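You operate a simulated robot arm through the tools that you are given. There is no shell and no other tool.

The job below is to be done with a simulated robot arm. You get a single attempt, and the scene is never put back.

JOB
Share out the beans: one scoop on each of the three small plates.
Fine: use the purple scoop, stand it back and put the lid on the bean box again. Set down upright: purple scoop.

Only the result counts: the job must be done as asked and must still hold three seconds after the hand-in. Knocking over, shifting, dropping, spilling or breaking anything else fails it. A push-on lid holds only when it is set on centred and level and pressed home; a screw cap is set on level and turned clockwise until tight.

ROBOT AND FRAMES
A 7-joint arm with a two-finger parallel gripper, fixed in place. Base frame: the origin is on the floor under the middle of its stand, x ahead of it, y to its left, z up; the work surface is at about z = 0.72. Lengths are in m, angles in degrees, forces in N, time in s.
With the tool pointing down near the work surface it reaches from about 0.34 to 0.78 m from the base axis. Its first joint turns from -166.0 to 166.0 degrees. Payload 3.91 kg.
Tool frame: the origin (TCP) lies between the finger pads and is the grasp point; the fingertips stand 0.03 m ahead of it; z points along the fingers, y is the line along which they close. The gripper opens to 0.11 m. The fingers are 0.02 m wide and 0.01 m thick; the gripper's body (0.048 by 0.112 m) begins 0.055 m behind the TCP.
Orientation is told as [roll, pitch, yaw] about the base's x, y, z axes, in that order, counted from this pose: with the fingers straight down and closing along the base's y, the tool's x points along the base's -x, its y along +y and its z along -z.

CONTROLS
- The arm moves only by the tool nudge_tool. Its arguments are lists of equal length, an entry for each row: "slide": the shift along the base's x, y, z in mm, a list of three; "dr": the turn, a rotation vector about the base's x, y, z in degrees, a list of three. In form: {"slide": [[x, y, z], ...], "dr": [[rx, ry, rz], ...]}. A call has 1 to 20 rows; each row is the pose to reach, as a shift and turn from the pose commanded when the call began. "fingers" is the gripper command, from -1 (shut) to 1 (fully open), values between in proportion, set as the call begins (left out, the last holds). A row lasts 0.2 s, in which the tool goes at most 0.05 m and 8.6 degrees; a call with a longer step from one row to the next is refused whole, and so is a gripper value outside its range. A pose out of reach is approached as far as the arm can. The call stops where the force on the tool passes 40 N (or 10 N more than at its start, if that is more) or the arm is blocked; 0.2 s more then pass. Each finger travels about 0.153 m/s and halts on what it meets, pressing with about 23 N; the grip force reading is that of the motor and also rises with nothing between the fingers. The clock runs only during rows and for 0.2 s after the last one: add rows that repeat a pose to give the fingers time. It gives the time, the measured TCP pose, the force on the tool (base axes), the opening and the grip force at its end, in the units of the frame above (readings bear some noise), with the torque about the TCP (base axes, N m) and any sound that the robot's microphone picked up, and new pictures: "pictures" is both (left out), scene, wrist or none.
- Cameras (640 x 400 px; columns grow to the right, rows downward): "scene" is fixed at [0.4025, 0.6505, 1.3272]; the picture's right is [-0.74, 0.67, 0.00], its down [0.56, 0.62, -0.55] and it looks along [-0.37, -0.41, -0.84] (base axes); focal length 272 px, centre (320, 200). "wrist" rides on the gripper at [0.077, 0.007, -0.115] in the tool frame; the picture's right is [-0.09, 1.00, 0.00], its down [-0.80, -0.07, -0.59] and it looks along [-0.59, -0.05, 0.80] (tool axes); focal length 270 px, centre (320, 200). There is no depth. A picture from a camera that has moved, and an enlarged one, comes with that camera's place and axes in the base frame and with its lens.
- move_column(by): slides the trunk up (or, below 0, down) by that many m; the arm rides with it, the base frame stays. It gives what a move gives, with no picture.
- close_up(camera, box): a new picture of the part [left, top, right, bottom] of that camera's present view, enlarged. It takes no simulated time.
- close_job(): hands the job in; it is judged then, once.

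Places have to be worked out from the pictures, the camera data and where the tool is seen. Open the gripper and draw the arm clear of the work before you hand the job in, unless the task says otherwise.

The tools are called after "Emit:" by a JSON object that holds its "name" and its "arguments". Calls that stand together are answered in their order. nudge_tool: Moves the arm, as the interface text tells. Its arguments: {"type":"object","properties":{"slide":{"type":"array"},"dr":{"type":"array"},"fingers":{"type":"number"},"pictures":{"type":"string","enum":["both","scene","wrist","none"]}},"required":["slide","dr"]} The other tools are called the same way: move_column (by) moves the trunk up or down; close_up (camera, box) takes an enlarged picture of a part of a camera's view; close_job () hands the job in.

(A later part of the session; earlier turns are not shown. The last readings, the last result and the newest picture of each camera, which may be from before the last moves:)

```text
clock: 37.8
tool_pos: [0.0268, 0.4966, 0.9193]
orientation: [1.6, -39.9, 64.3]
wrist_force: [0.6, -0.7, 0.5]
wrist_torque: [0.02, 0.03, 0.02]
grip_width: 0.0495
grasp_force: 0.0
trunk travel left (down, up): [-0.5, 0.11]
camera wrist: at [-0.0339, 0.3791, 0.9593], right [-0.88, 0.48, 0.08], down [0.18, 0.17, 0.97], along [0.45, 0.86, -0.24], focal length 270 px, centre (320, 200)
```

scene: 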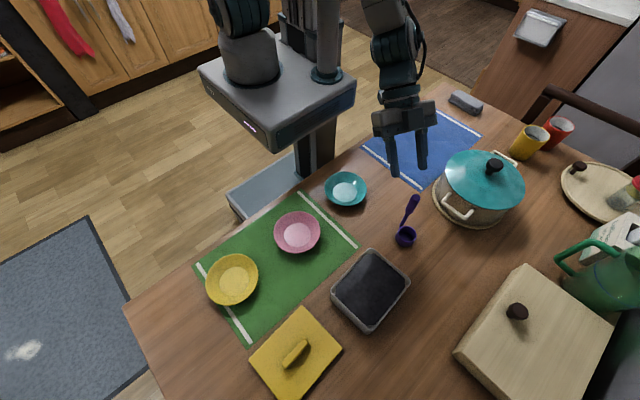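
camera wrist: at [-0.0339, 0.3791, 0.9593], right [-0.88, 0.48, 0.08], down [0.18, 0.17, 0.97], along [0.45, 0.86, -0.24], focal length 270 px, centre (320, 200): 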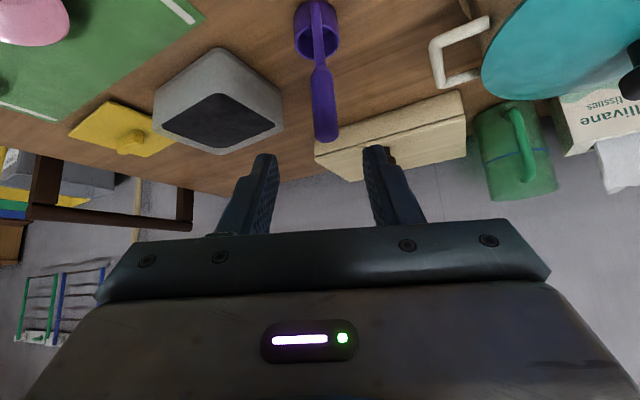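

The handle lies about 4–5 mm to the tool's +y side and about 60 mm ahead. I correct the small roll and the lateral offset, then advance two thirds of the way along the approach line.

Emit:
{"name": "nudge_tool", "arguments": {"slide": [[-4, 2, 0], [3, 20, -26], [8, 33, -45], [10, 39, -55], [10, 39, -55]], "dr": [[-0.54, -1.1, -1.03], [-0.54, -1.1, -1.03], [-0.54, -1.1, -1.03], [-0.54, -1.1, -1.03], [-0.54, -1.1, -1.03]]}}

Emit:
{"name": "close_up", "arguments": {"camera": "scene", "box": [370, 150, 450, 260]}}

```text
clock: 39.0
tool_pos: [0.036, 0.5354, 0.8658]
orientation: [-0.1, -40.0, 64.3]
wrist_force: [0.3, 0.3, 0.1]
wrist_torque: [0.01, 0.0, 0.01]
grip_width: 0.0497
grasp_force: 0.1
trunk travel left (down, up): [-0.5, 0.11]
camera wrist: at [-0.026, 0.4193, 0.904], right [-0.87, 0.49, 0.06], down [0.16, 0.18, 0.97], along [0.47, 0.85, -0.24], focal length 270 px, centre (320, 200)
```

scene: 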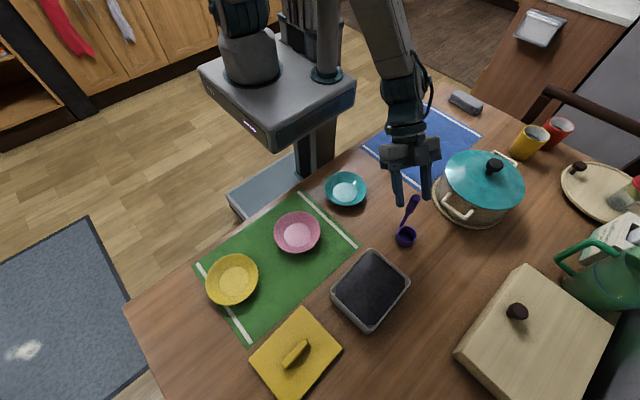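
wrist: 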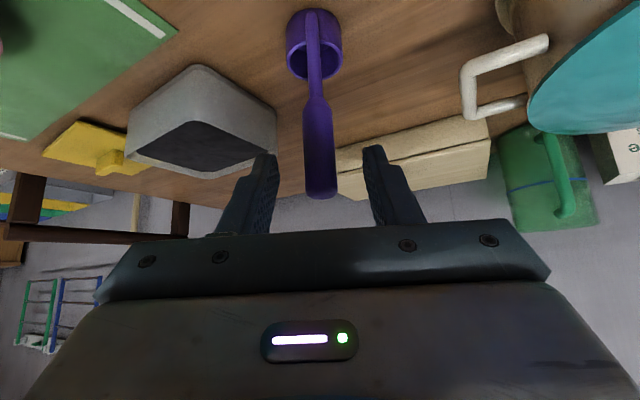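

```text
3.64 times, centred on (410, 205) of scene
camera zoom: at [0.4025, 0.6505, 1.3272], right [-0.74, 0.67, 0.0], down [0.56, 0.62, -0.55], along [-0.37, -0.41, -0.84], focal length 991 px, centre (-7, 182)
```

zoom: 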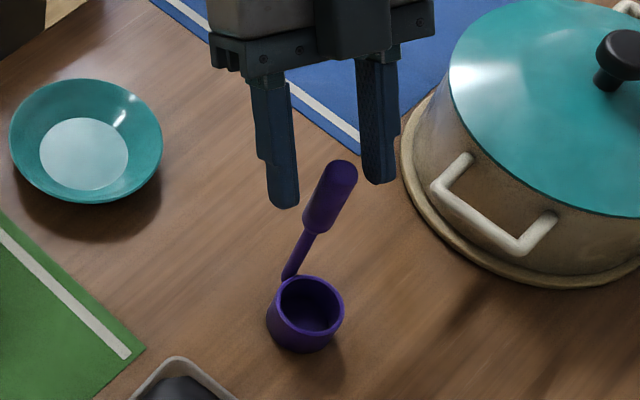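

The handle is now centred between the fingers in the wrist view. I advance the last part and close on it.

Emit:
{"name": "nudge_tool", "arguments": {"slide": [[5, 7, -12], [9, 13, -22], [12, 17, -30], [12, 17, -30]], "dr": [[0, 0, 0], [0, 0, 0], [0, 0, 0], [0, 0, 0]]}}

Emit:
{"name": "close_up", "arguments": {"camera": "scene", "box": [370, 150, 450, 260]}}

```text
clock: 40.0
tool_pos: [0.0502, 0.5539, 0.8346]
orientation: [-0.1, -40.0, 64.4]
wrist_force: [0.5, 0.4, 0.3]
wrist_torque: [0.01, 0.02, 0.03]
grip_width: 0.0495
grasp_force: 0.0
trunk travel left (down, up): [-0.5, 0.11]
camera wrist: at [-0.0132, 0.4377, 0.8731], right [-0.87, 0.49, 0.06], down [0.16, 0.18, 0.97], along [0.47, 0.85, -0.24], focal length 270 px, centre (320, 200)
```

scene: 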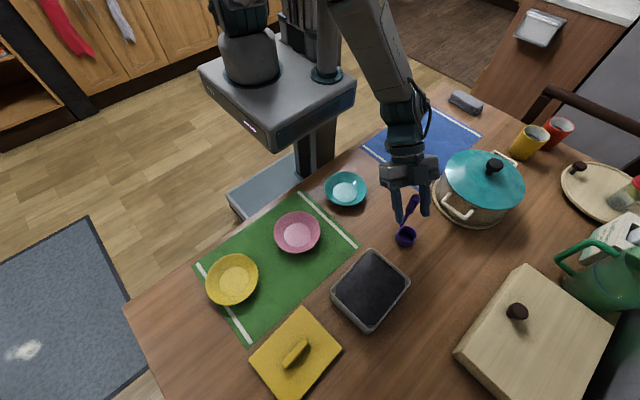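
wrist: 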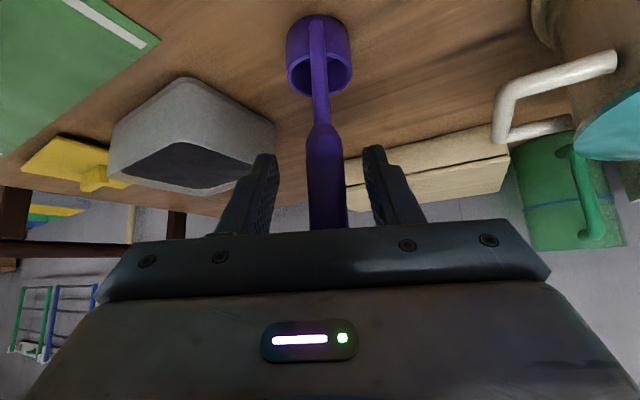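

```text
3.64 times, centred on (410, 205) of scene
camera zoom: at [0.4025, 0.6505, 1.3272], right [-0.74, 0.67, 0.0], down [0.56, 0.62, -0.55], along [-0.37, -0.41, -0.84], focal length 991 px, centre (-7, 182)
```

zoom: 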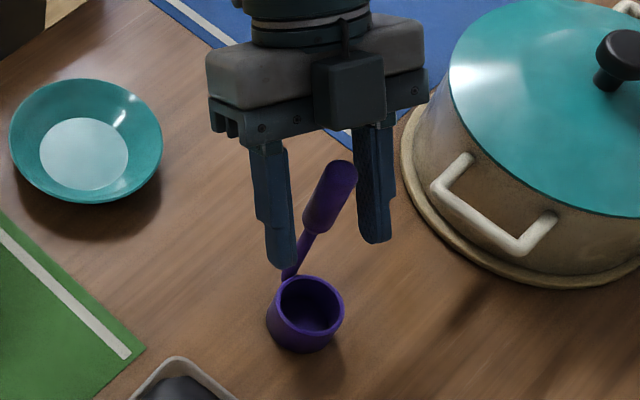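

The handle is about 2–3 mm off-centre. I shift by that much and close the fingers.

Emit:
{"name": "nudge_tool", "arguments": {"slide": [[-2.2, 1, 0], [-2.2, 1, 0]], "dr": [[0, 0, 0], [0, 0, 0]], "pictures": "none"}}

Emit:
{"name": "nudge_tool", "arguments": {"slide": [[0, 0, 0], [0, 0, 0], [0, 0, 0], [0, 0, 0]], "dr": [[0, 0, 0], [0, 0, 0], [0, 0, 0], [0, 0, 0]], "fingers": -1}}

Emit:
{"name": "close_up", "arguments": {"camera": "scene", "box": [370, 150, 450, 260]}}

```text
clock: 40.6
tool_pos: [0.0479, 0.5549, 0.8342]
orientation: [-0.1, -39.9, 64.2]
wrist_force: [-0.2, -0.1, 0.5]
wrist_torque: [-0.02, 0.01, 0.0]
grip_width: 0.0496
grasp_force: 0.0
trunk travel left (down, up): [-0.5, 0.11]
```

```text
clock: 41.6
tool_pos: [0.0479, 0.5552, 0.834]
orientation: [-0.1, -39.9, 64.4]
wrist_force: [-0.6, -0.3, -0.8]
wrist_torque: [-0.01, -0.01, 0.01]
grip_width: 0.0184
grasp_force: 23.1
trunk travel left (down, up): [-0.5, 0.11]
camera wrist: at [-0.0155, 0.4389, 0.8729], right [-0.87, 0.49, 0.06], down [0.16, 0.18, 0.97], along [0.47, 0.85, -0.24], focal length 270 px, centre (320, 200)
```

scene: 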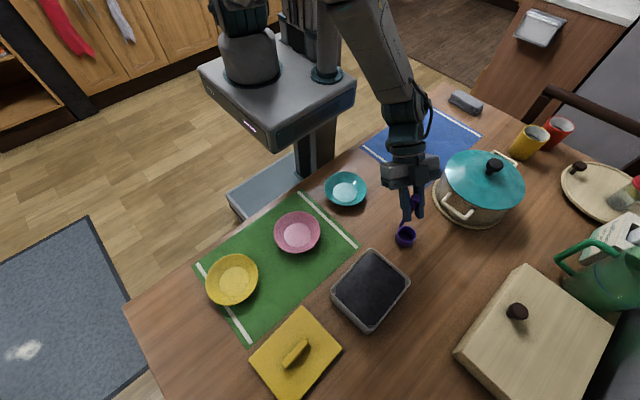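
wrist: 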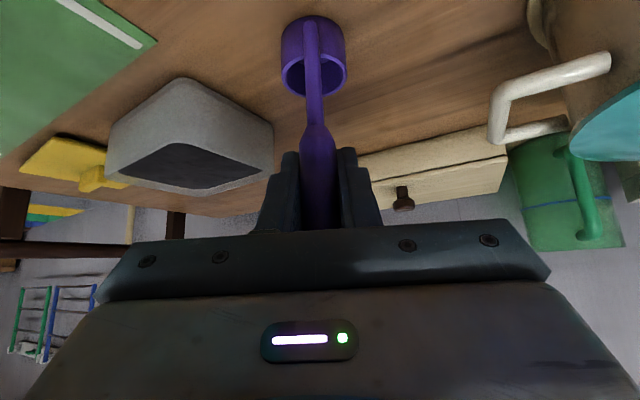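

```text
3.64 times, centred on (410, 205) of scene
camera zoom: at [0.4025, 0.6505, 1.3272], right [-0.74, 0.67, 0.0], down [0.56, 0.62, -0.55], along [-0.37, -0.41, -0.84], focal length 991 px, centre (-7, 182)
```

zoom: 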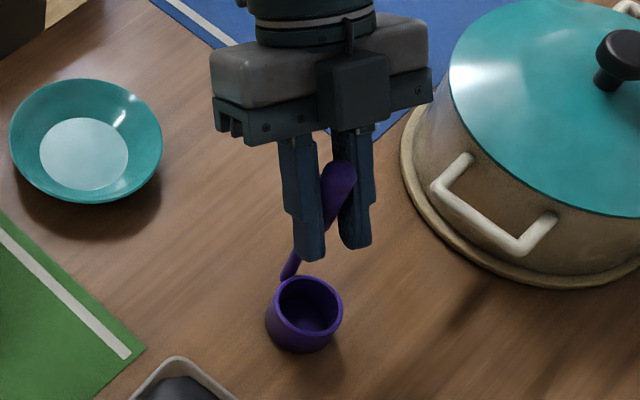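

The handle is gripped at 18.4 mm width and the cup has not moved. The standing pose is TCP (0.0479, 0.5552, 0.834), yaw 64.4, pitch -40. I lift straight up.

Emit:
{"name": "nudge_tool", "arguments": {"slide": [[0, 0, 5], [0, 0, 15], [0, 0, 40], [0, 0, 80], [0, 0, 120], [0, 0, 140], [0, 0, 140]], "dr": [[0, 0, 0], [0, 0, 0], [0, 0, 0], [0, 0, 0], [0, 0, 0], [0, 0, 0], [0, 0, 0]]}}

Emit:
{"name": "close_up", "arguments": {"camera": "wrist", "box": [240, 0, 400, 240]}}

```text
clock: 43.2
tool_pos: [0.0509, 0.5526, 0.9758]
orientation: [-0.1, -39.9, 64.4]
wrist_force: [0.1, -0.9, -0.6]
wrist_torque: [0.0, 0.02, 0.02]
grip_width: 0.0183
grasp_force: 22.9
trunk travel left (down, up): [-0.5, 0.11]
camera wrist: at [-0.0136, 0.4363, 1.0142], right [-0.87, 0.49, 0.06], down [0.16, 0.18, 0.97], along [0.47, 0.85, -0.24], focal length 270 px, centre (320, 200)
```

scene: 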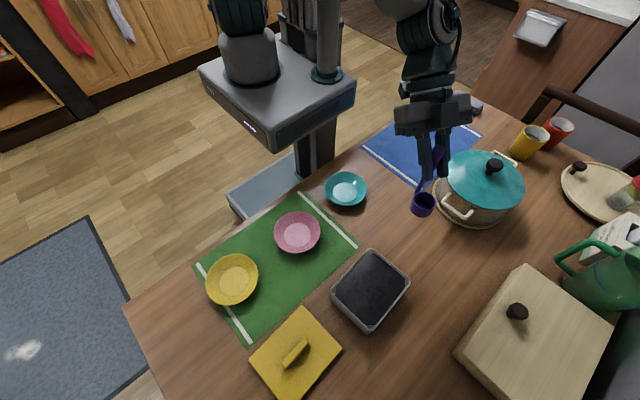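
wrist: 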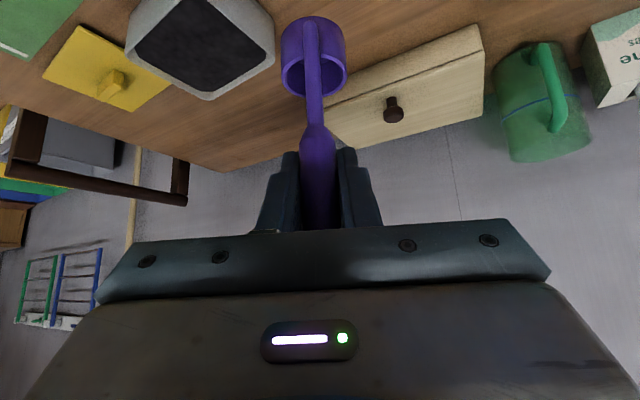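

```text
1.67 times, centred on (320, 120) of wrist
camera zoom: at [-0.0136, 0.4363, 1.0142], right [-0.87, 0.49, 0.06], down [0.16, 0.18, 0.97], along [0.47, 0.85, -0.24], focal length 450 px, centre (320, 333)
```

zoom: 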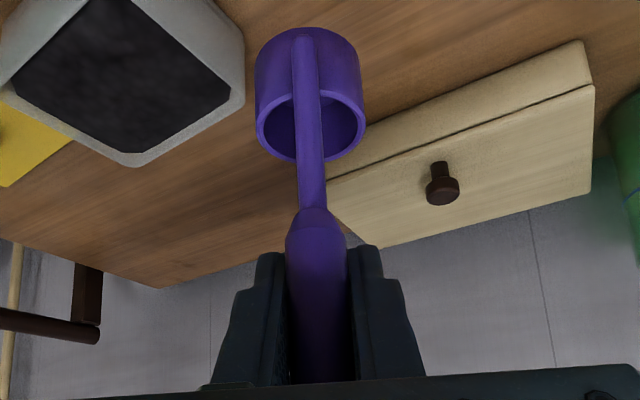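

The scoop is held firmly and the cup sits in line with the tool plane. Now I turn to yaw ≈ 3.4, aligned with the box, and carry the scoop over the box at height.

Emit:
{"name": "nudge_tool", "arguments": {"slide": [[15, 5, 0], [35, 10, 0], [55, 15, 0], [80, 20, 0], [105, 25, 0], [130, 32, 0], [150, 40, 0], [165, 48, 0], [165, 48, 0]], "dr": [[0, 0, -7.6], [0, 0, -15.2], [0, 0, -22.8], [0, 0, -30.4], [0, 0, -38], [0, 0, -45.6], [0, 0, -53.2], [0, 0, -61], [0, 0, -61]]}}

Emit:
{"name": "close_up", "arguments": {"camera": "wrist", "box": [200, 0, 440, 240]}}

```text
clock: 45.2
tool_pos: [0.2148, 0.6016, 0.974]
orientation: [0.0, -39.9, 3.2]
wrist_force: [-0.6, -0.1, -1.9]
wrist_torque: [0.0, 0.02, -0.01]
grip_width: 0.0183
grasp_force: 22.7
trunk travel left (down, up): [-0.5, 0.11]
camera wrist: at [0.0816, 0.6019, 1.0127], right [0.01, 1.0, 0.06], down [0.24, -0.06, 0.97], along [0.97, 0.0, -0.24], focal length 270 px, centre (320, 200)
```

scene: 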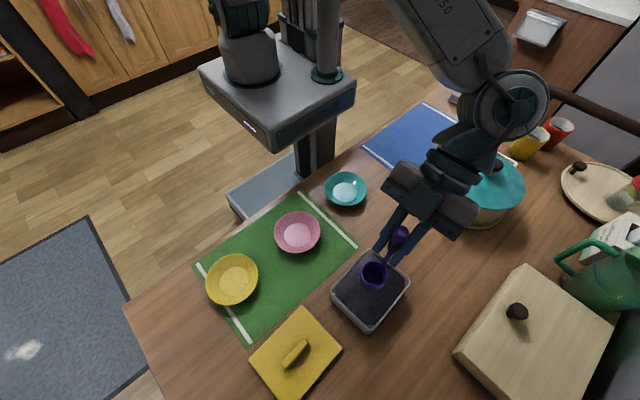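
wrist: 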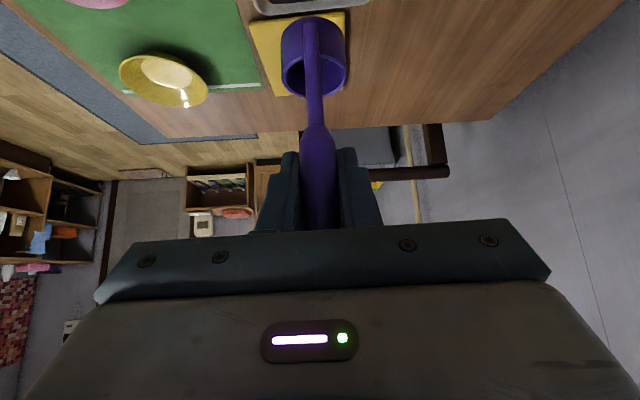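

```text
1.67 times, centred on (320, 120) of wrist
camera zoom: at [0.0816, 0.6019, 1.0127], right [0.01, 1.0, 0.06], down [0.24, -0.06, 0.97], along [0.97, 0.0, -0.24], focal length 450 px, centre (320, 333)
```

zoom: 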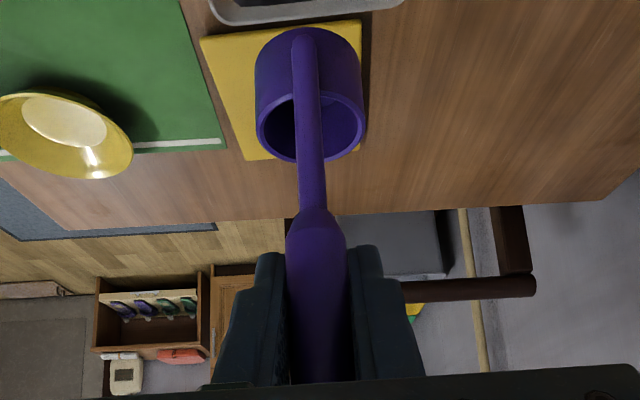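

The scoop is upright over the box. I tip it 50° (mouth towards +x) above the -x half of the beans and come down to just over the rim.

Emit:
{"name": "nudge_tool", "arguments": {"slide": [[6, 0, 0], [12, 1, 0], [18, 1, -5], [24, 2, -15], [30, 2, -30], [36, 3, -48], [40, 3, -66], [40, 3, -66]], "dr": [[-0.41, 7.13, 0], [-0.83, 14.26, 0], [-1.24, 21.4, 0], [-1.66, 28.5, 0], [-2.07, 35.65, 0], [-2.49, 42.8, 0], [-2.9, 49.9, 0], [-2.9, 49.9, 0]]}}

Emit:
{"name": "close_up", "arguments": {"camera": "scene", "box": [320, 200, 440, 340]}}

```text
clock: 47.0
tool_pos: [0.253, 0.6048, 0.9083]
orientation: [-0.1, 10.3, 3.3]
wrist_force: [1.3, 0.1, -1.5]
wrist_torque: [-0.02, -0.01, 0.02]
grip_width: 0.0184
grasp_force: 23.1
trunk travel left (down, up): [-0.5, 0.11]
camera wrist: at [0.1971, 0.6094, 1.0351], right [0.03, 1.0, -0.02], down [0.9, -0.02, 0.44], along [0.44, -0.03, -0.9], focal length 270 px, centre (320, 200)
```

scene: 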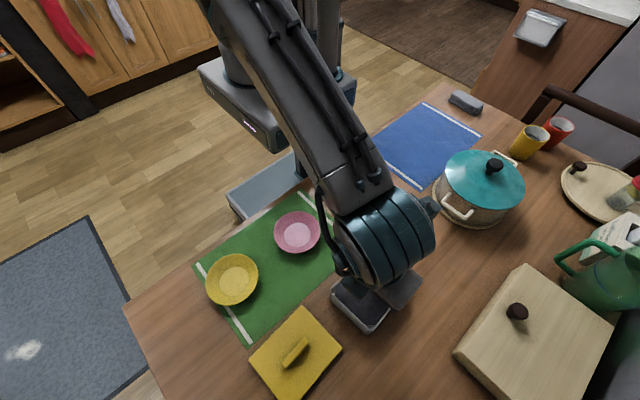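
wrist: 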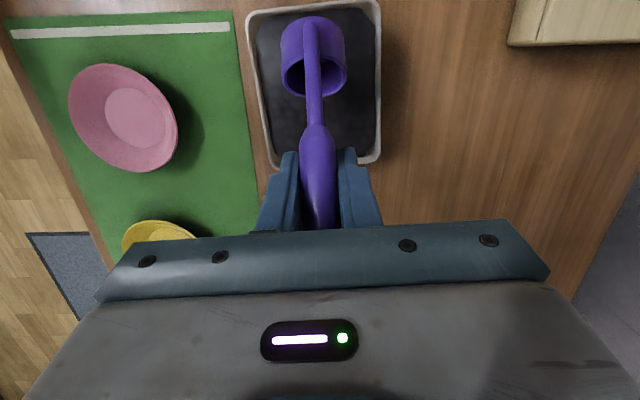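

```text
2.86 times, centred on (380, 270) of scene
camera zoom: at [0.4025, 0.6505, 1.3272], right [-0.74, 0.67, 0.0], down [0.56, 0.62, -0.55], along [-0.37, -0.41, -0.84], focal length 778 px, centre (149, 0)
```

zoom: 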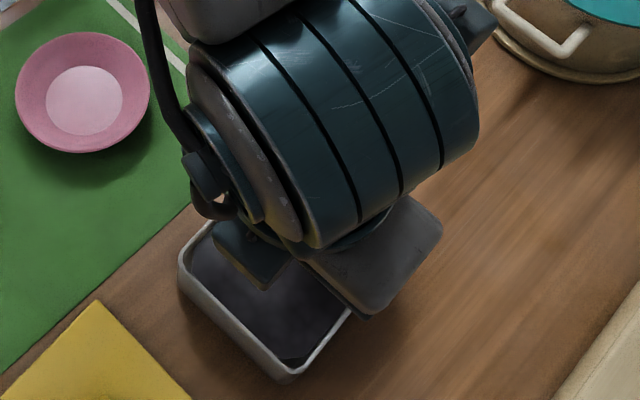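

Cup and box line up: the box inner span is about x 0.160–0.276, and the cup's back edge is at 0.168. I lower the tilted cup into the beans and watch the force.

Emit:
{"name": "nudge_tool", "arguments": {"slide": [[0, 0, -20], [0, 0, -35], [0, 0, -45], [0, 0, -52], [0, 0, -58], [0, 0, -64], [0, 0, -64]], "dr": [[0, 0, 0], [0, 0, 0], [0, 0, 0], [0, 0, 0], [0, 0, 0], [0, 0, 0], [0, 0, 0]]}}

Emit:
{"name": "close_up", "arguments": {"camera": "wrist", "box": [220, 0, 420, 200]}}

```text
clock: 48.6
tool_pos: [0.2527, 0.605, 0.8437]
orientation: [-0.2, 10.1, 3.3]
wrist_force: [-0.3, 0.4, -0.8]
wrist_torque: [-0.01, -0.06, -0.02]
grip_width: 0.0182
grasp_force: 23.0
trunk travel left (down, up): [-0.5, 0.11]
camera wrist: at [0.1965, 0.6105, 0.9703], right [0.03, 1.0, -0.02], down [0.89, -0.02, 0.45], along [0.45, -0.03, -0.89], focal length 270 px, centre (320, 200)
```

scene: 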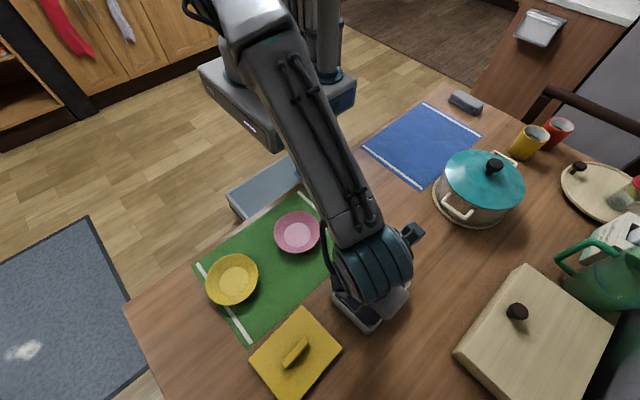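
wrist: 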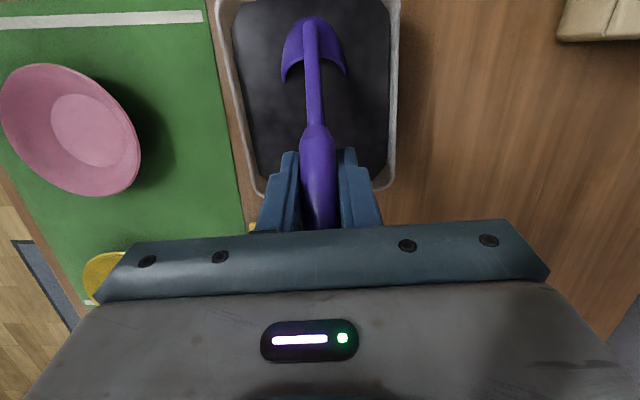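

```text
2.00 times, centred on (320, 100) of wrist
camera zoom: at [0.1965, 0.6105, 0.9703], right [0.03, 1.0, -0.02], down [0.89, -0.02, 0.45], along [0.45, -0.03, -0.89], focal length 541 px, centre (320, 400)
```

zoom: 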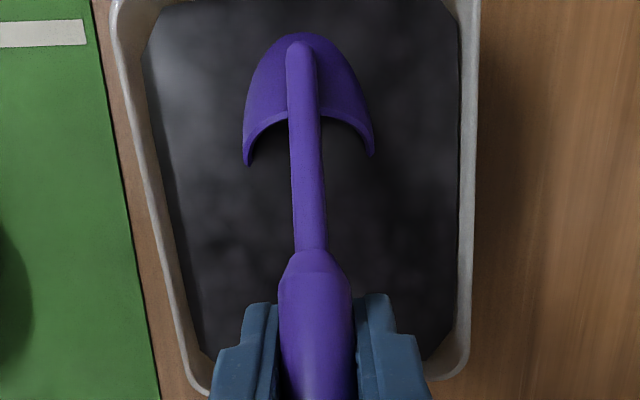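

The cup passes into the beans with almost no force, and its mouth is half submerged; the surface is at about z = 0.768. Now I sweep forward while rolling the scoop back to upright.

Emit:
{"name": "nudge_tool", "arguments": {"slide": [[3, 0, 4], [0, 0, 8], [-2, 0, 11], [-5, 0, 12.5], [-9, 0, 13], [-12.5, 0, 13], [-17, 0, 12], [-22, 0, 9.5], [-28, 0, 6.5], [-32, 0, 3.5], [-32, 0, 3.5], [-32, 0, 3.5]], "dr": [[0.29, -5, 0], [0.58, -10, 0], [0.87, -15, 0], [1.16, -20, 0], [1.45, -25, 0], [1.74, -30, 0], [2.03, -35, 0], [2.32, -40, 0], [2.61, -45, 0], [2.9, -49.9, 0], [2.9, -49.9, 0], [2.9, -49.9, 0]]}}

Emit:
{"name": "close_up", "arguments": {"camera": "scene", "box": [320, 200, 440, 340]}}

Emit:
{"name": "close_up", "arguments": {"camera": "wrist", "box": [220, 0, 420, 200]}}

```text
clock: 51.2
tool_pos: [0.221, 0.6056, 0.8471]
orientation: [-0.2, -39.9, 3.3]
wrist_force: [-0.1, 0.3, -0.4]
wrist_torque: [0.01, 0.03, -0.01]
grip_width: 0.0183
grasp_force: 22.7
trunk travel left (down, up): [-0.5, 0.11]
camera wrist: at [0.0879, 0.6056, 0.8867], right [0.01, 1.0, 0.06], down [0.24, -0.06, 0.97], along [0.97, 0.0, -0.24], focal length 270 px, centre (320, 200)
```

scene: 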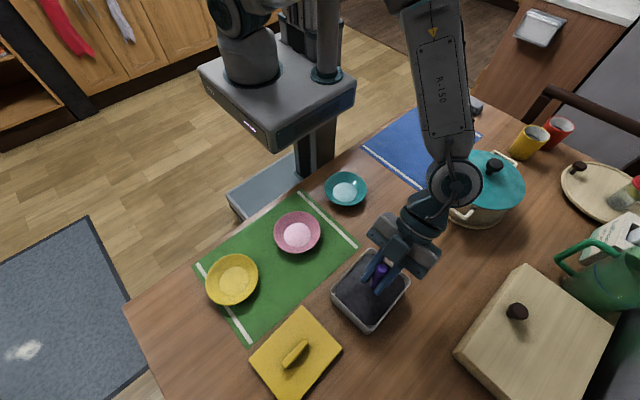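
wrist: 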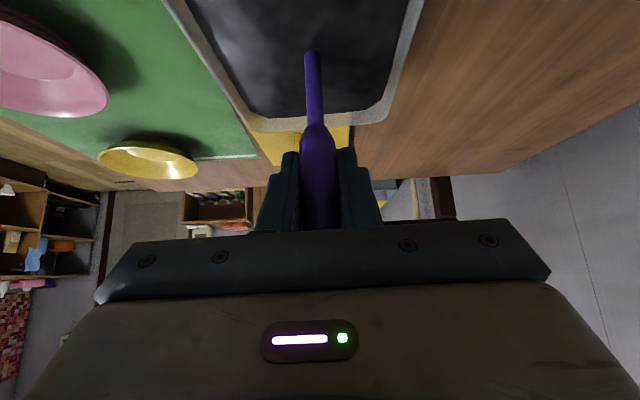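

```text
2.86 times, centred on (380, 270) of scene
camera zoom: at [0.4025, 0.6505, 1.3272], right [-0.74, 0.67, 0.0], down [0.56, 0.62, -0.55], along [-0.37, -0.41, -0.84], focal length 778 px, centre (149, 0)
```

zoom: 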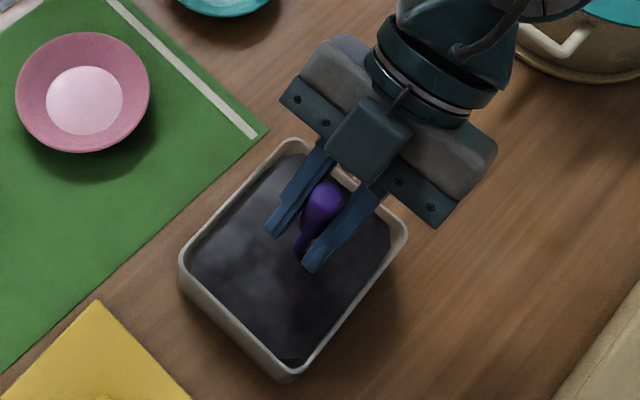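

```text
2.00 times, centred on (320, 100) of wrist
camera zoom: at [0.0879, 0.6056, 0.8867], right [0.01, 1.0, 0.06], down [0.24, -0.06, 0.97], along [0.97, 0.0, -0.24], focal length 541 px, centre (320, 400)
```

zoom: 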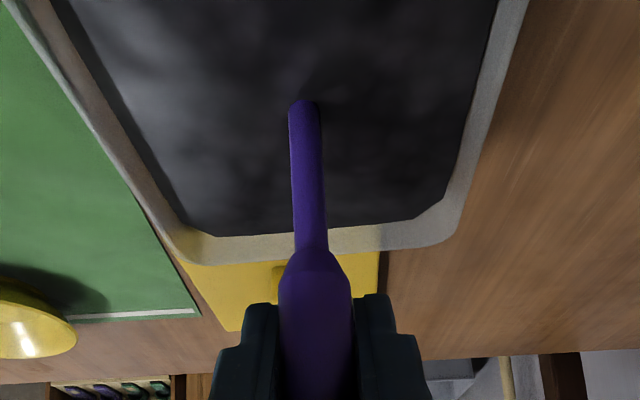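

The cup is fully below the bean surface and upright. I lift it gently, keeping it level.

Emit:
{"name": "nudge_tool", "arguments": {"slide": [[0, 0, 3], [0, 0, 8], [0, 0, 15], [0, 0, 25], [0, 0, 37], [0, 0, 50], [0, 0, 60], [0, 0, 60]], "dr": [[0, 0, 0], [0, 0, 0], [0, 0, 0], [0, 0, 0], [0, 0, 0], [0, 0, 0], [0, 0, 0], [0, 0, 0]]}}

Emit:
{"name": "close_up", "arguments": {"camera": "scene", "box": [320, 220, 440, 340]}}

Emit:
{"name": "close_up", "arguments": {"camera": "wrist", "box": [220, 0, 420, 200]}}

```text
clock: 53.0
tool_pos: [0.2199, 0.604, 0.9068]
orientation: [-0.1, -40.0, 3.3]
wrist_force: [-0.2, 0.2, -1.7]
wrist_torque: [-0.03, 0.02, -0.03]
grip_width: 0.0186
grasp_force: 22.7
trunk travel left (down, up): [-0.5, 0.11]
camera wrist: at [0.0882, 0.6049, 0.9458], right [0.01, 1.0, 0.06], down [0.24, -0.06, 0.97], along [0.97, 0.0, -0.24], focal length 270 px, centre (320, 200)
```

scene: 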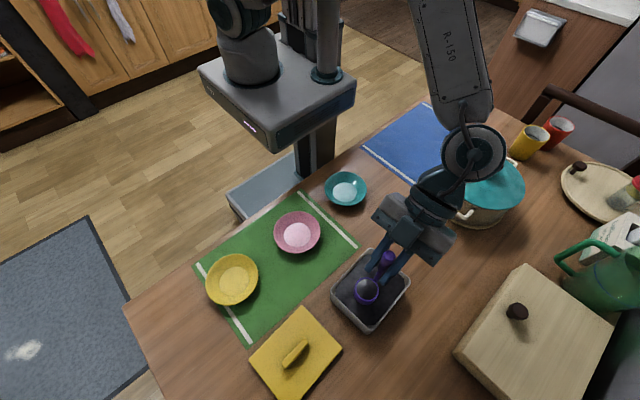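
wrist: 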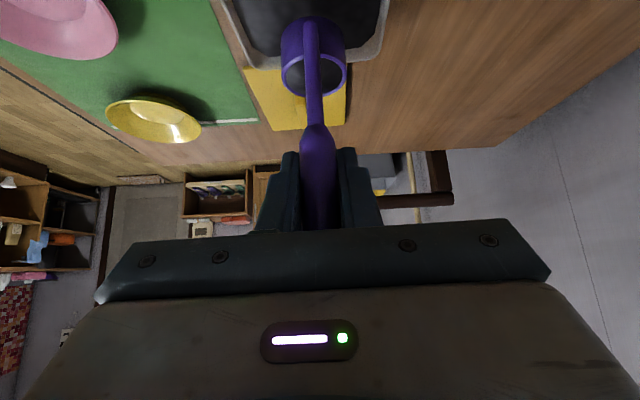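

```text
3.33 times, centred on (380, 280) of scene
camera zoom: at [0.4025, 0.6505, 1.3272], right [-0.74, 0.67, 0.0], down [0.56, 0.62, -0.55], along [-0.37, -0.41, -0.84], focal length 908 px, centre (120, -67)
```

zoom: 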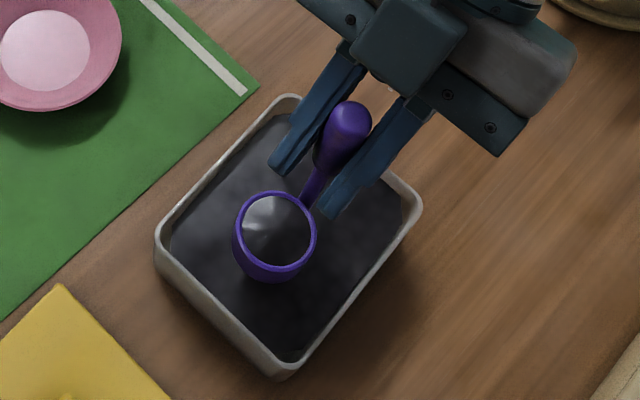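

```text
2.00 times, centred on (320, 100) of wrist
camera zoom: at [0.0882, 0.6049, 0.9458], right [0.01, 1.0, 0.06], down [0.24, -0.06, 0.97], along [0.97, 0.0, -0.24], focal length 541 px, centre (320, 400)
```

zoom: 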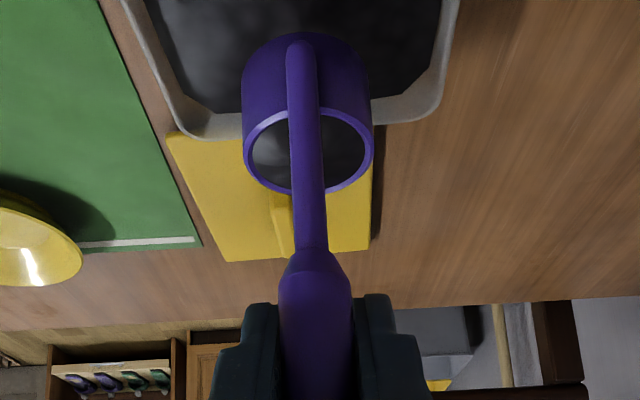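

The scoop comes up filled level with beans. The plate centres work out to about cyan (0.068, 0.385), pink (0.244, 0.396) and yellow (0.417, 0.391). I carry the scoop level and smoothly to the pink plate.

Emit:
{"name": "nudge_tool", "arguments": {"slide": [[0, 0, 10], [0, 0, 22], [0, -15, 25], [-2, -38, 25], [-4, -63, 25], [-6, -88, 25], [-8, -113, 25], [-9, -138, 25], [-10, -163, 25], [-10, -185, 25], [-10, -200, 18], [-10, -206, 8], [-10, -207, 0], [-10, -207, 0]], "dr": [[0, 0, 0], [0, 0, 0], [0, 0, 0], [0, 0, 0], [0, 0, 0], [0, 0, 0], [0, 0, 0], [0, 0, 0], [0, 0, 0], [0, 0, 0], [0, 0, 0], [0, 0, 0], [0, 0, 0], [0, 0, 0]]}}

Emit:
{"name": "close_up", "arguments": {"camera": "scene", "box": [250, 180, 400, 320]}}

```text
clock: 55.5
tool_pos: [0.2668, 0.3774, 0.9215]
orientation: [-0.1, -40.0, -5.0]
wrist_force: [-0.4, 0.1, -1.7]
wrist_torque: [0.02, -0.01, 0.02]
grip_width: 0.0185
grasp_force: 23.3
trunk travel left (down, up): [-0.5, 0.11]
stopped in row 12: the arm was blocked; the commanded pose is now the measured one
camera wrist: at [0.1366, 0.3966, 0.9605], right [0.15, 0.99, 0.06], down [0.22, -0.09, 0.97], along [0.96, -0.14, -0.24], focal length 270 px, centre (320, 200)
```

scene: 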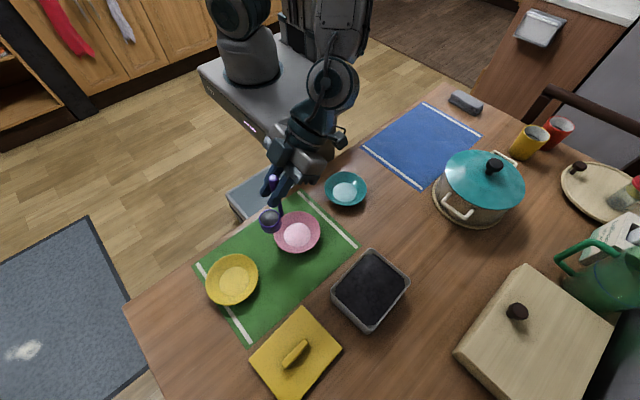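
wrist: 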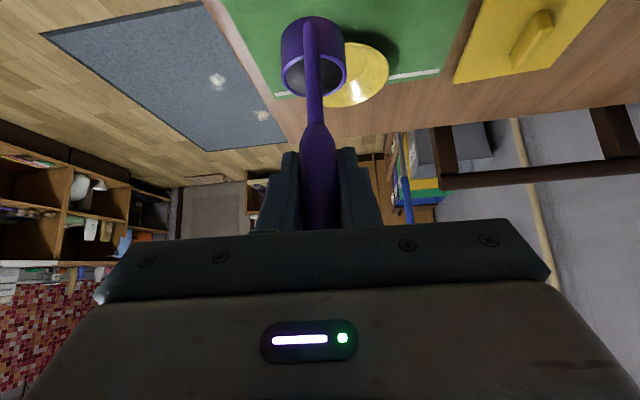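

```text
2.86 times, centred on (325, 250) of scene
camera zoom: at [0.4025, 0.6505, 1.3272], right [-0.74, 0.67, 0.0], down [0.56, 0.62, -0.55], along [-0.37, -0.41, -0.84], focal length 778 px, centre (306, 57)
```

zoom: 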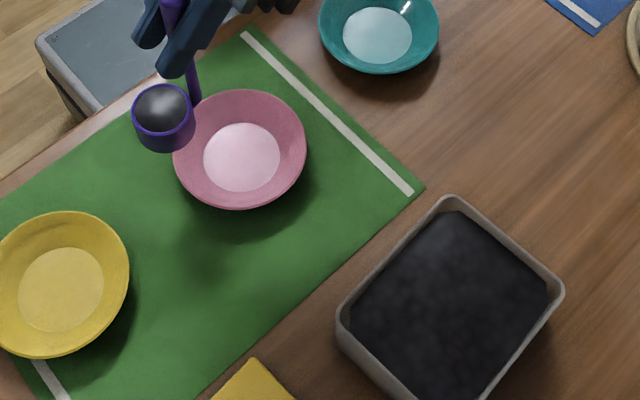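

The arm itself was blocked (no tool force) at (0.267, 0.377), and the full scoop is still level and clear of the plates. I back away outward and turn to yaw ≈ -45, a pose this arm already held freely near (0.226, 0.43).

Emit:
{"name": "nudge_tool", "arguments": {"slide": [[0, 10, 5], [-2, 25, 10], [-5, 40, 15], [-10, 50, 20], [-16, 55, 20], [-22, 58, 20], [-28, 60, 20], [-34, 60, 20], [-34, 60, 20]], "dr": [[0, 0, 0], [0, 0, -3], [0, 0, -8], [0, 0, -14], [0, 0, -20], [0, 0, -26], [0, 0, -33], [0, 0, -40], [0, 0, -40]]}}

Emit:
{"name": "close_up", "arguments": {"camera": "scene", "box": [230, 160, 400, 300]}}

```text
clock: 57.5
tool_pos: [0.2319, 0.4386, 0.9408]
orientation: [-0.1, -39.9, -44.9]
wrist_force: [-1.0, 0.1, -2.2]
wrist_torque: [0.03, 0.02, 0.02]
grip_width: 0.0184
grasp_force: 22.8
trunk travel left (down, up): [-0.5, 0.11]
camera wrist: at [0.1434, 0.5375, 0.9798], right [0.75, 0.66, 0.06], down [0.11, -0.21, 0.97], along [0.65, -0.72, -0.24], focal length 270 px, centre (320, 200)
```

scene: 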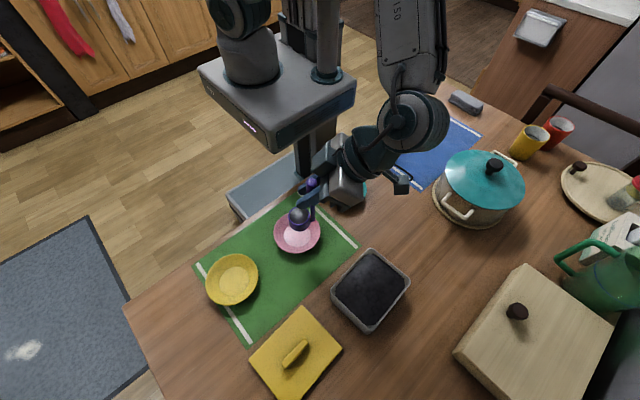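
wrist: 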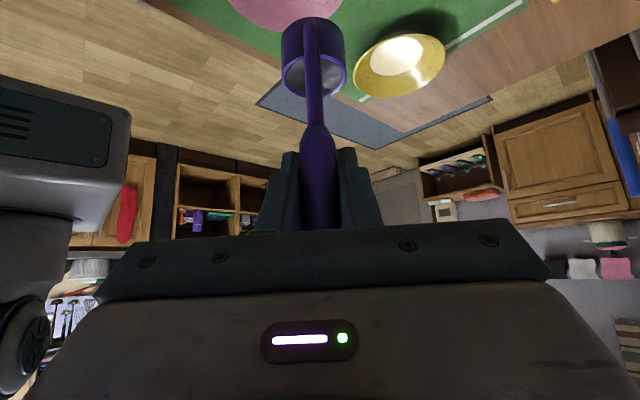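

```text
2.86 times, centred on (315, 230) of scene
camera zoom: at [0.4025, 0.6505, 1.3272], right [-0.74, 0.67, 0.0], down [0.56, 0.62, -0.55], along [-0.37, -0.41, -0.84], focal length 778 px, centre (334, 114)
```

zoom: 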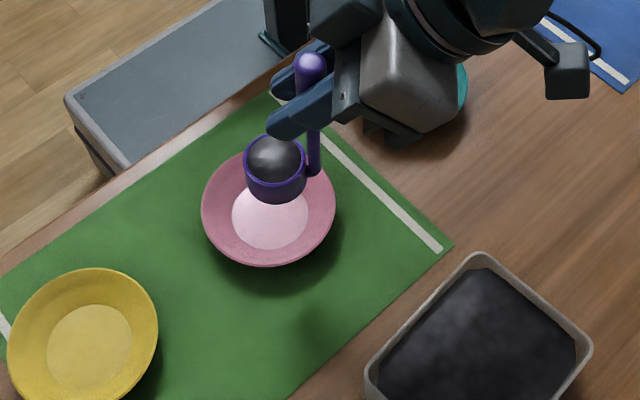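

The full scoop is now just over the pink plate at yaw -45. I lower to the start height for pouring.

Emit:
{"name": "nudge_tool", "arguments": {"slide": [[-6, -6, -12], [-12, -12, -28], [-15.5, -15, -40], [-15.5, -15, -40]], "dr": [[0, 0, 0], [0, 0, 0], [0, 0, 0], [0, 0, 0]], "pictures": "scene"}}

Emit:
{"name": "close_up", "arguments": {"camera": "scene", "box": [230, 160, 400, 300]}}

```text
clock: 58.5
tool_pos: [0.2173, 0.423, 0.9009]
orientation: [-0.1, -40.1, -44.8]
wrist_force: [-0.1, -0.3, -1.8]
wrist_torque: [0.0, 0.01, 0.0]
grip_width: 0.0187
grasp_force: 23.5
trunk travel left (down, up): [-0.5, 0.11]
```

scene: 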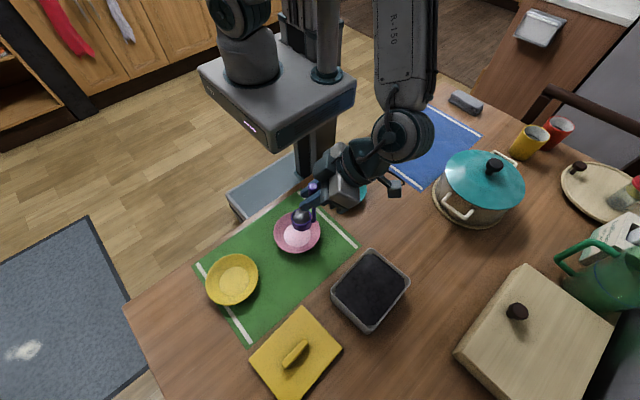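

```text
2.86 times, centred on (315, 230) of scene
camera zoom: at [0.4025, 0.6505, 1.3272], right [-0.74, 0.67, 0.0], down [0.56, 0.62, -0.55], along [-0.37, -0.41, -0.84], focal length 778 px, centre (334, 114)
```

zoom: 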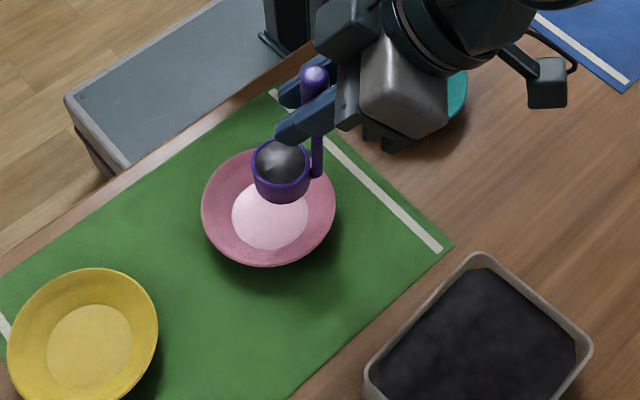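

The cup sits over the plate where I expected it. I start the pour with the lip held over the plate's middle, tilting to 40° first.

Emit:
{"name": "nudge_tool", "arguments": {"slide": [[8.6, -8.6, -4], [17.7, -17.7, -8], [27.1, -27, -12], [36.5, -36.4, -16], [46, -45.9, -20], [46, -45.9, -20]], "dr": [[5.65, 5.66, 0], [11.3, 11.33, 0], [16.9, 17.0, 0], [22.6, 22.66, 0], [28.24, 28.3, 0], [28.24, 28.3, 0]], "pictures": "scene"}}

Emit:
{"name": "close_up", "arguments": {"camera": "scene", "box": [230, 160, 400, 300]}}

```text
clock: 59.9
tool_pos: [0.2612, 0.3767, 0.8813]
orientation: [0.0, 0.1, -44.8]
wrist_force: [-0.5, -0.5, 0.2]
wrist_torque: [-0.04, -0.04, -0.03]
grip_width: 0.0183
grasp_force: 22.9
trunk travel left (down, up): [-0.5, 0.11]
```

scene: 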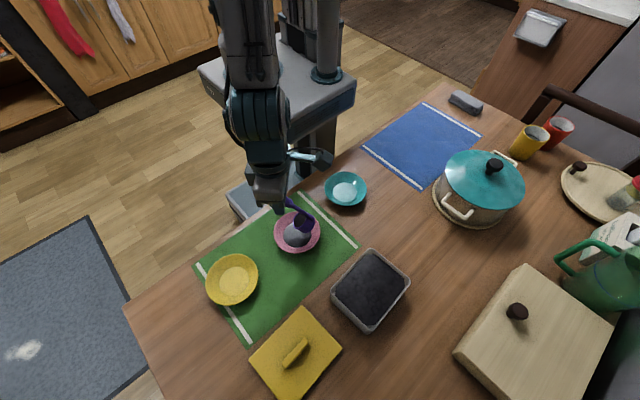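

```text
2.86 times, centred on (315, 230) of scene
camera zoom: at [0.4025, 0.6505, 1.3272], right [-0.74, 0.67, 0.0], down [0.56, 0.62, -0.55], along [-0.37, -0.41, -0.84], focal length 778 px, centre (334, 114)
```

zoom: 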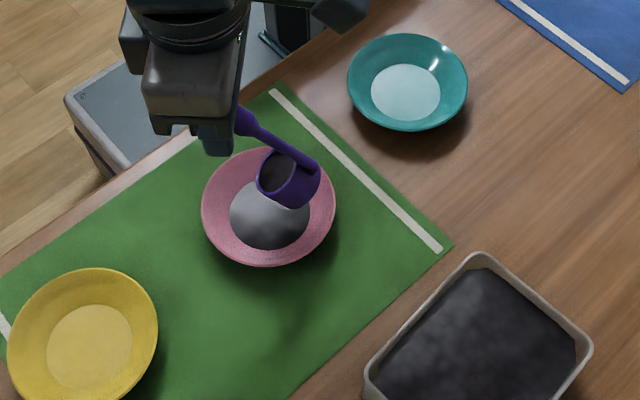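

The beans are already falling onto the middle of the plate. I keep tilting to empty the cup, holding the lip in place.

Emit:
{"name": "nudge_tool", "arguments": {"slide": [[9.2, -9.2, -6], [17.9, -17.9, -12], [26.1, -26, -19], [33.6, -33.5, -27], [40, -39.9, -37], [45.5, -45.4, -48], [49.9, -49.7, -60], [49.9, -49.7, -60], [49.9, -49.7, -60]], "dr": [[5.65, 5.66, 0], [11.3, 11.33, 0], [16.9, 17.0, 0], [22.6, 22.66, 0], [28.24, 28.3, 0], [33.9, 34.0, 0], [39.5, 39.65, 0], [39.5, 39.65, 0], [39.5, 39.65, 0]], "pictures": "scene"}}

Emit:
{"name": "close_up", "arguments": {"camera": "scene", "box": [230, 160, 400, 300]}}

```text
clock: 61.9
tool_pos: [0.3127, 0.3272, 0.8207]
orientation: [0.2, 56.0, -44.6]
wrist_force: [-0.7, 0.9, -0.7]
wrist_torque: [-0.05, -0.04, -0.02]
grip_width: 0.0186
grasp_force: 22.9
trunk travel left (down, up): [-0.5, 0.11]
```

scene: 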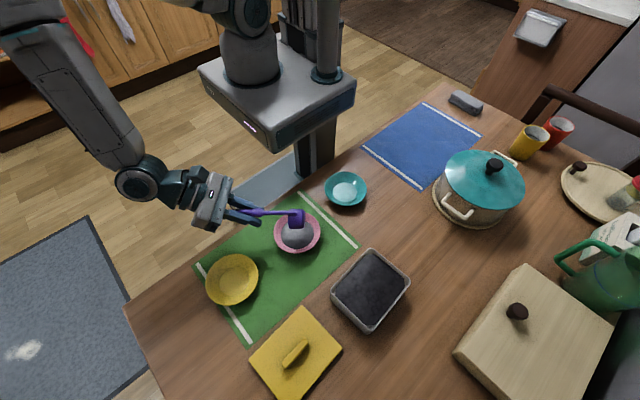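

```text
2.86 times, centred on (315, 230) of scene
camera zoom: at [0.4025, 0.6505, 1.3272], right [-0.74, 0.67, 0.0], down [0.56, 0.62, -0.55], along [-0.37, -0.41, -0.84], focal length 778 px, centre (334, 114)
```

zoom: 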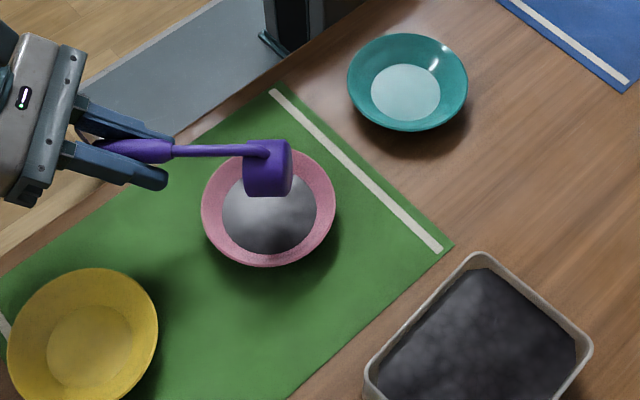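

The heap has grown and the plate is cleanly filled. I tilt a bit more and hold to drain the last beans.

Emit:
{"name": "nudge_tool", "arguments": {"slide": [[3.2, -3.2, -11], [5, -5, -20], [5, -5, -20], [5, -5, -20], [5, -5, -20]], "dr": [[5.65, 5.66, 0], [11.3, 11.33, 0], [11.3, 11.33, 0], [11.3, 11.33, 0], [11.3, 11.33, 0]], "pictures": "both"}}

Emit:
{"name": "close_up", "arguments": {"camera": "scene", "box": [230, 160, 400, 300]}}

```text
clock: 63.1
tool_pos: [0.3172, 0.3203, 0.8017]
orientation: [0.2, 72.0, -44.6]
wrist_force: [-0.5, 0.1, -0.4]
wrist_torque: [-0.05, -0.03, -0.02]
grip_width: 0.0184
grasp_force: 22.9
trunk travel left (down, up): [-0.5, 0.11]
camera wrist: at [0.3835, 0.2663, 0.9097], right [0.72, 0.69, -0.08], down [0.53, -0.62, -0.58], along [-0.45, 0.37, -0.81], focal length 270 px, centre (320, 200)
```

scene: 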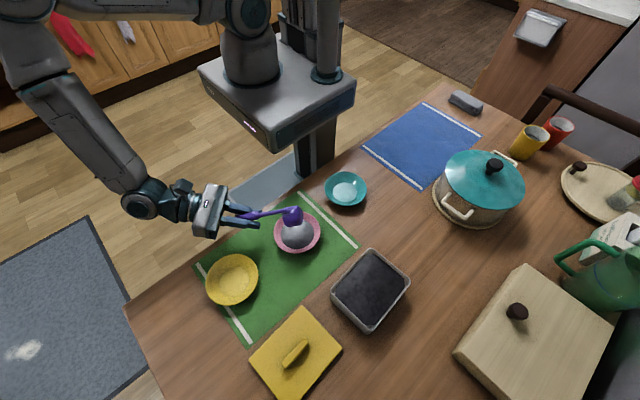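
wrist: 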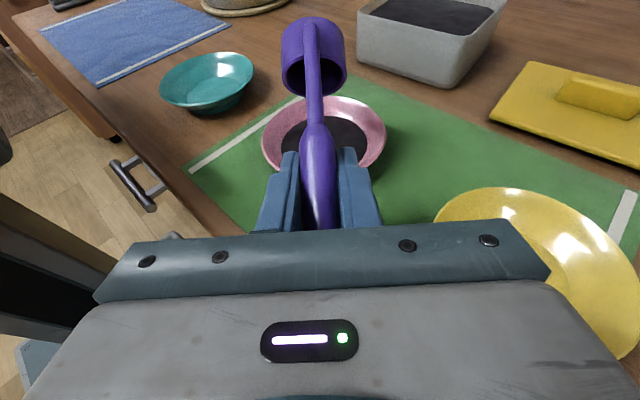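

```text
2.86 times, centred on (315, 230) of scene
camera zoom: at [0.4025, 0.6505, 1.3272], right [-0.74, 0.67, 0.0], down [0.56, 0.62, -0.55], along [-0.37, -0.41, -0.84], focal length 778 px, centre (334, 114)
```

zoom: 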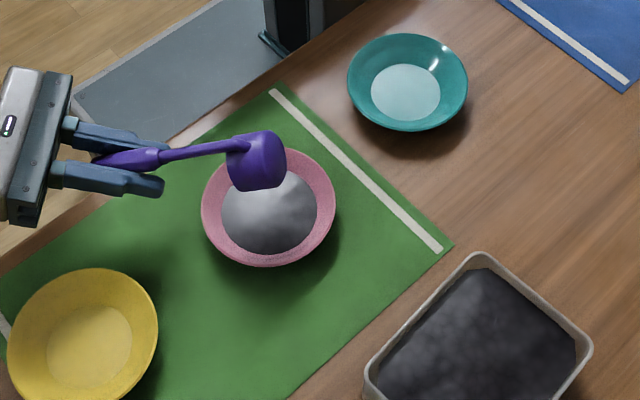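

The cup has drained and nothing lies on the mat. I go back the way I came: raise and level the scoop.

Emit:
{"name": "nudge_tool", "arguments": {"slide": [[0, 0, 20], [-3, 3, 42], [-7, 8, 65], [-13, 15, 85], [-20, 23, 105], [-27, 32, 120], [-35, 41, 135], [-43, 51, 145], [-52, 61, 150], [-61, 72, 155], [-70, 83, 158], [-79, 93, 160], [-86, 102, 160], [-91, 108, 160], [-91, 108, 160]], "dr": [[-5.65, -5.66, 0], [-11.3, -11.33, 0], [-16.9, -17.0, 0], [-22.6, -22.66, 0], [-28.24, -28.3, 0], [-33.9, -34.0, 0], [-39.5, -39.65, 0], [-45.2, -45.3, 0], [-50.8, -51.0, 0], [-56.5, -56.6, 0], [-62.1, -62.3, 0], [-67.8, -68.0, 0], [-73.4, -73.6, 0], [-79.1, -79.3, 0], [-79.1, -79.3, 0]]}}

Emit:
{"name": "close_up", "arguments": {"camera": "scene", "box": [230, 160, 400, 300]}}

```text
clock: 66.3
tool_pos: [0.2267, 0.4312, 0.9601]
orientation: [0.1, -40.1, -44.8]
wrist_force: [-0.3, 0.6, -1.1]
wrist_torque: [0.01, 0.02, 0.02]
grip_width: 0.0184
grasp_force: 23.6
trunk travel left (down, up): [-0.5, 0.11]
camera wrist: at [0.1379, 0.5289, 0.9999], right [0.75, 0.66, 0.06], down [0.11, -0.21, 0.97], along [0.65, -0.72, -0.23], focal length 270 px, centre (320, 200)
```

scene: 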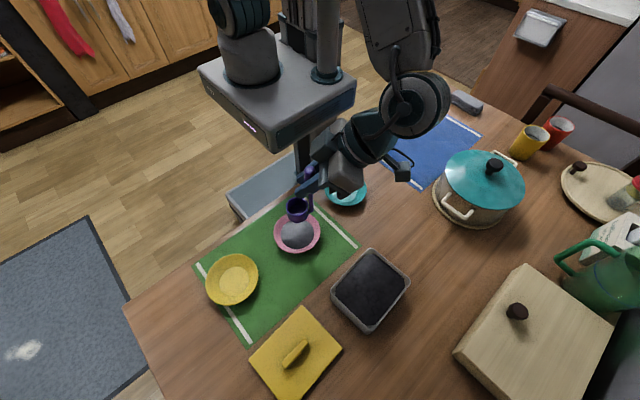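
wrist: 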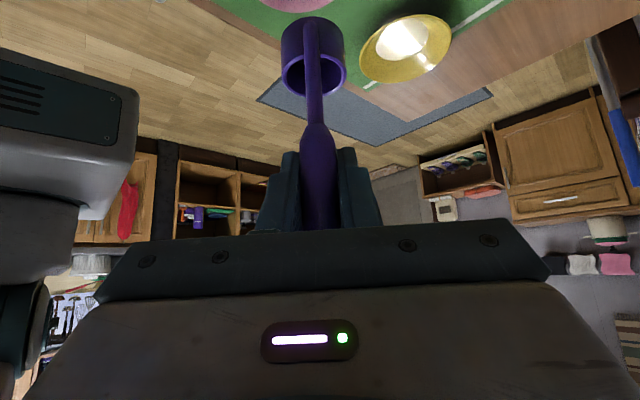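

```text
2.86 times, centred on (315, 230) of scene
camera zoom: at [0.4025, 0.6505, 1.3272], right [-0.74, 0.67, 0.0], down [0.56, 0.62, -0.55], along [-0.37, -0.41, -0.84], focal length 778 px, centre (334, 114)
```

zoom: 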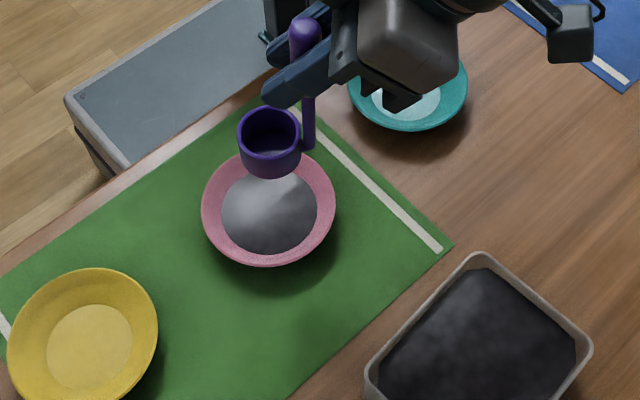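

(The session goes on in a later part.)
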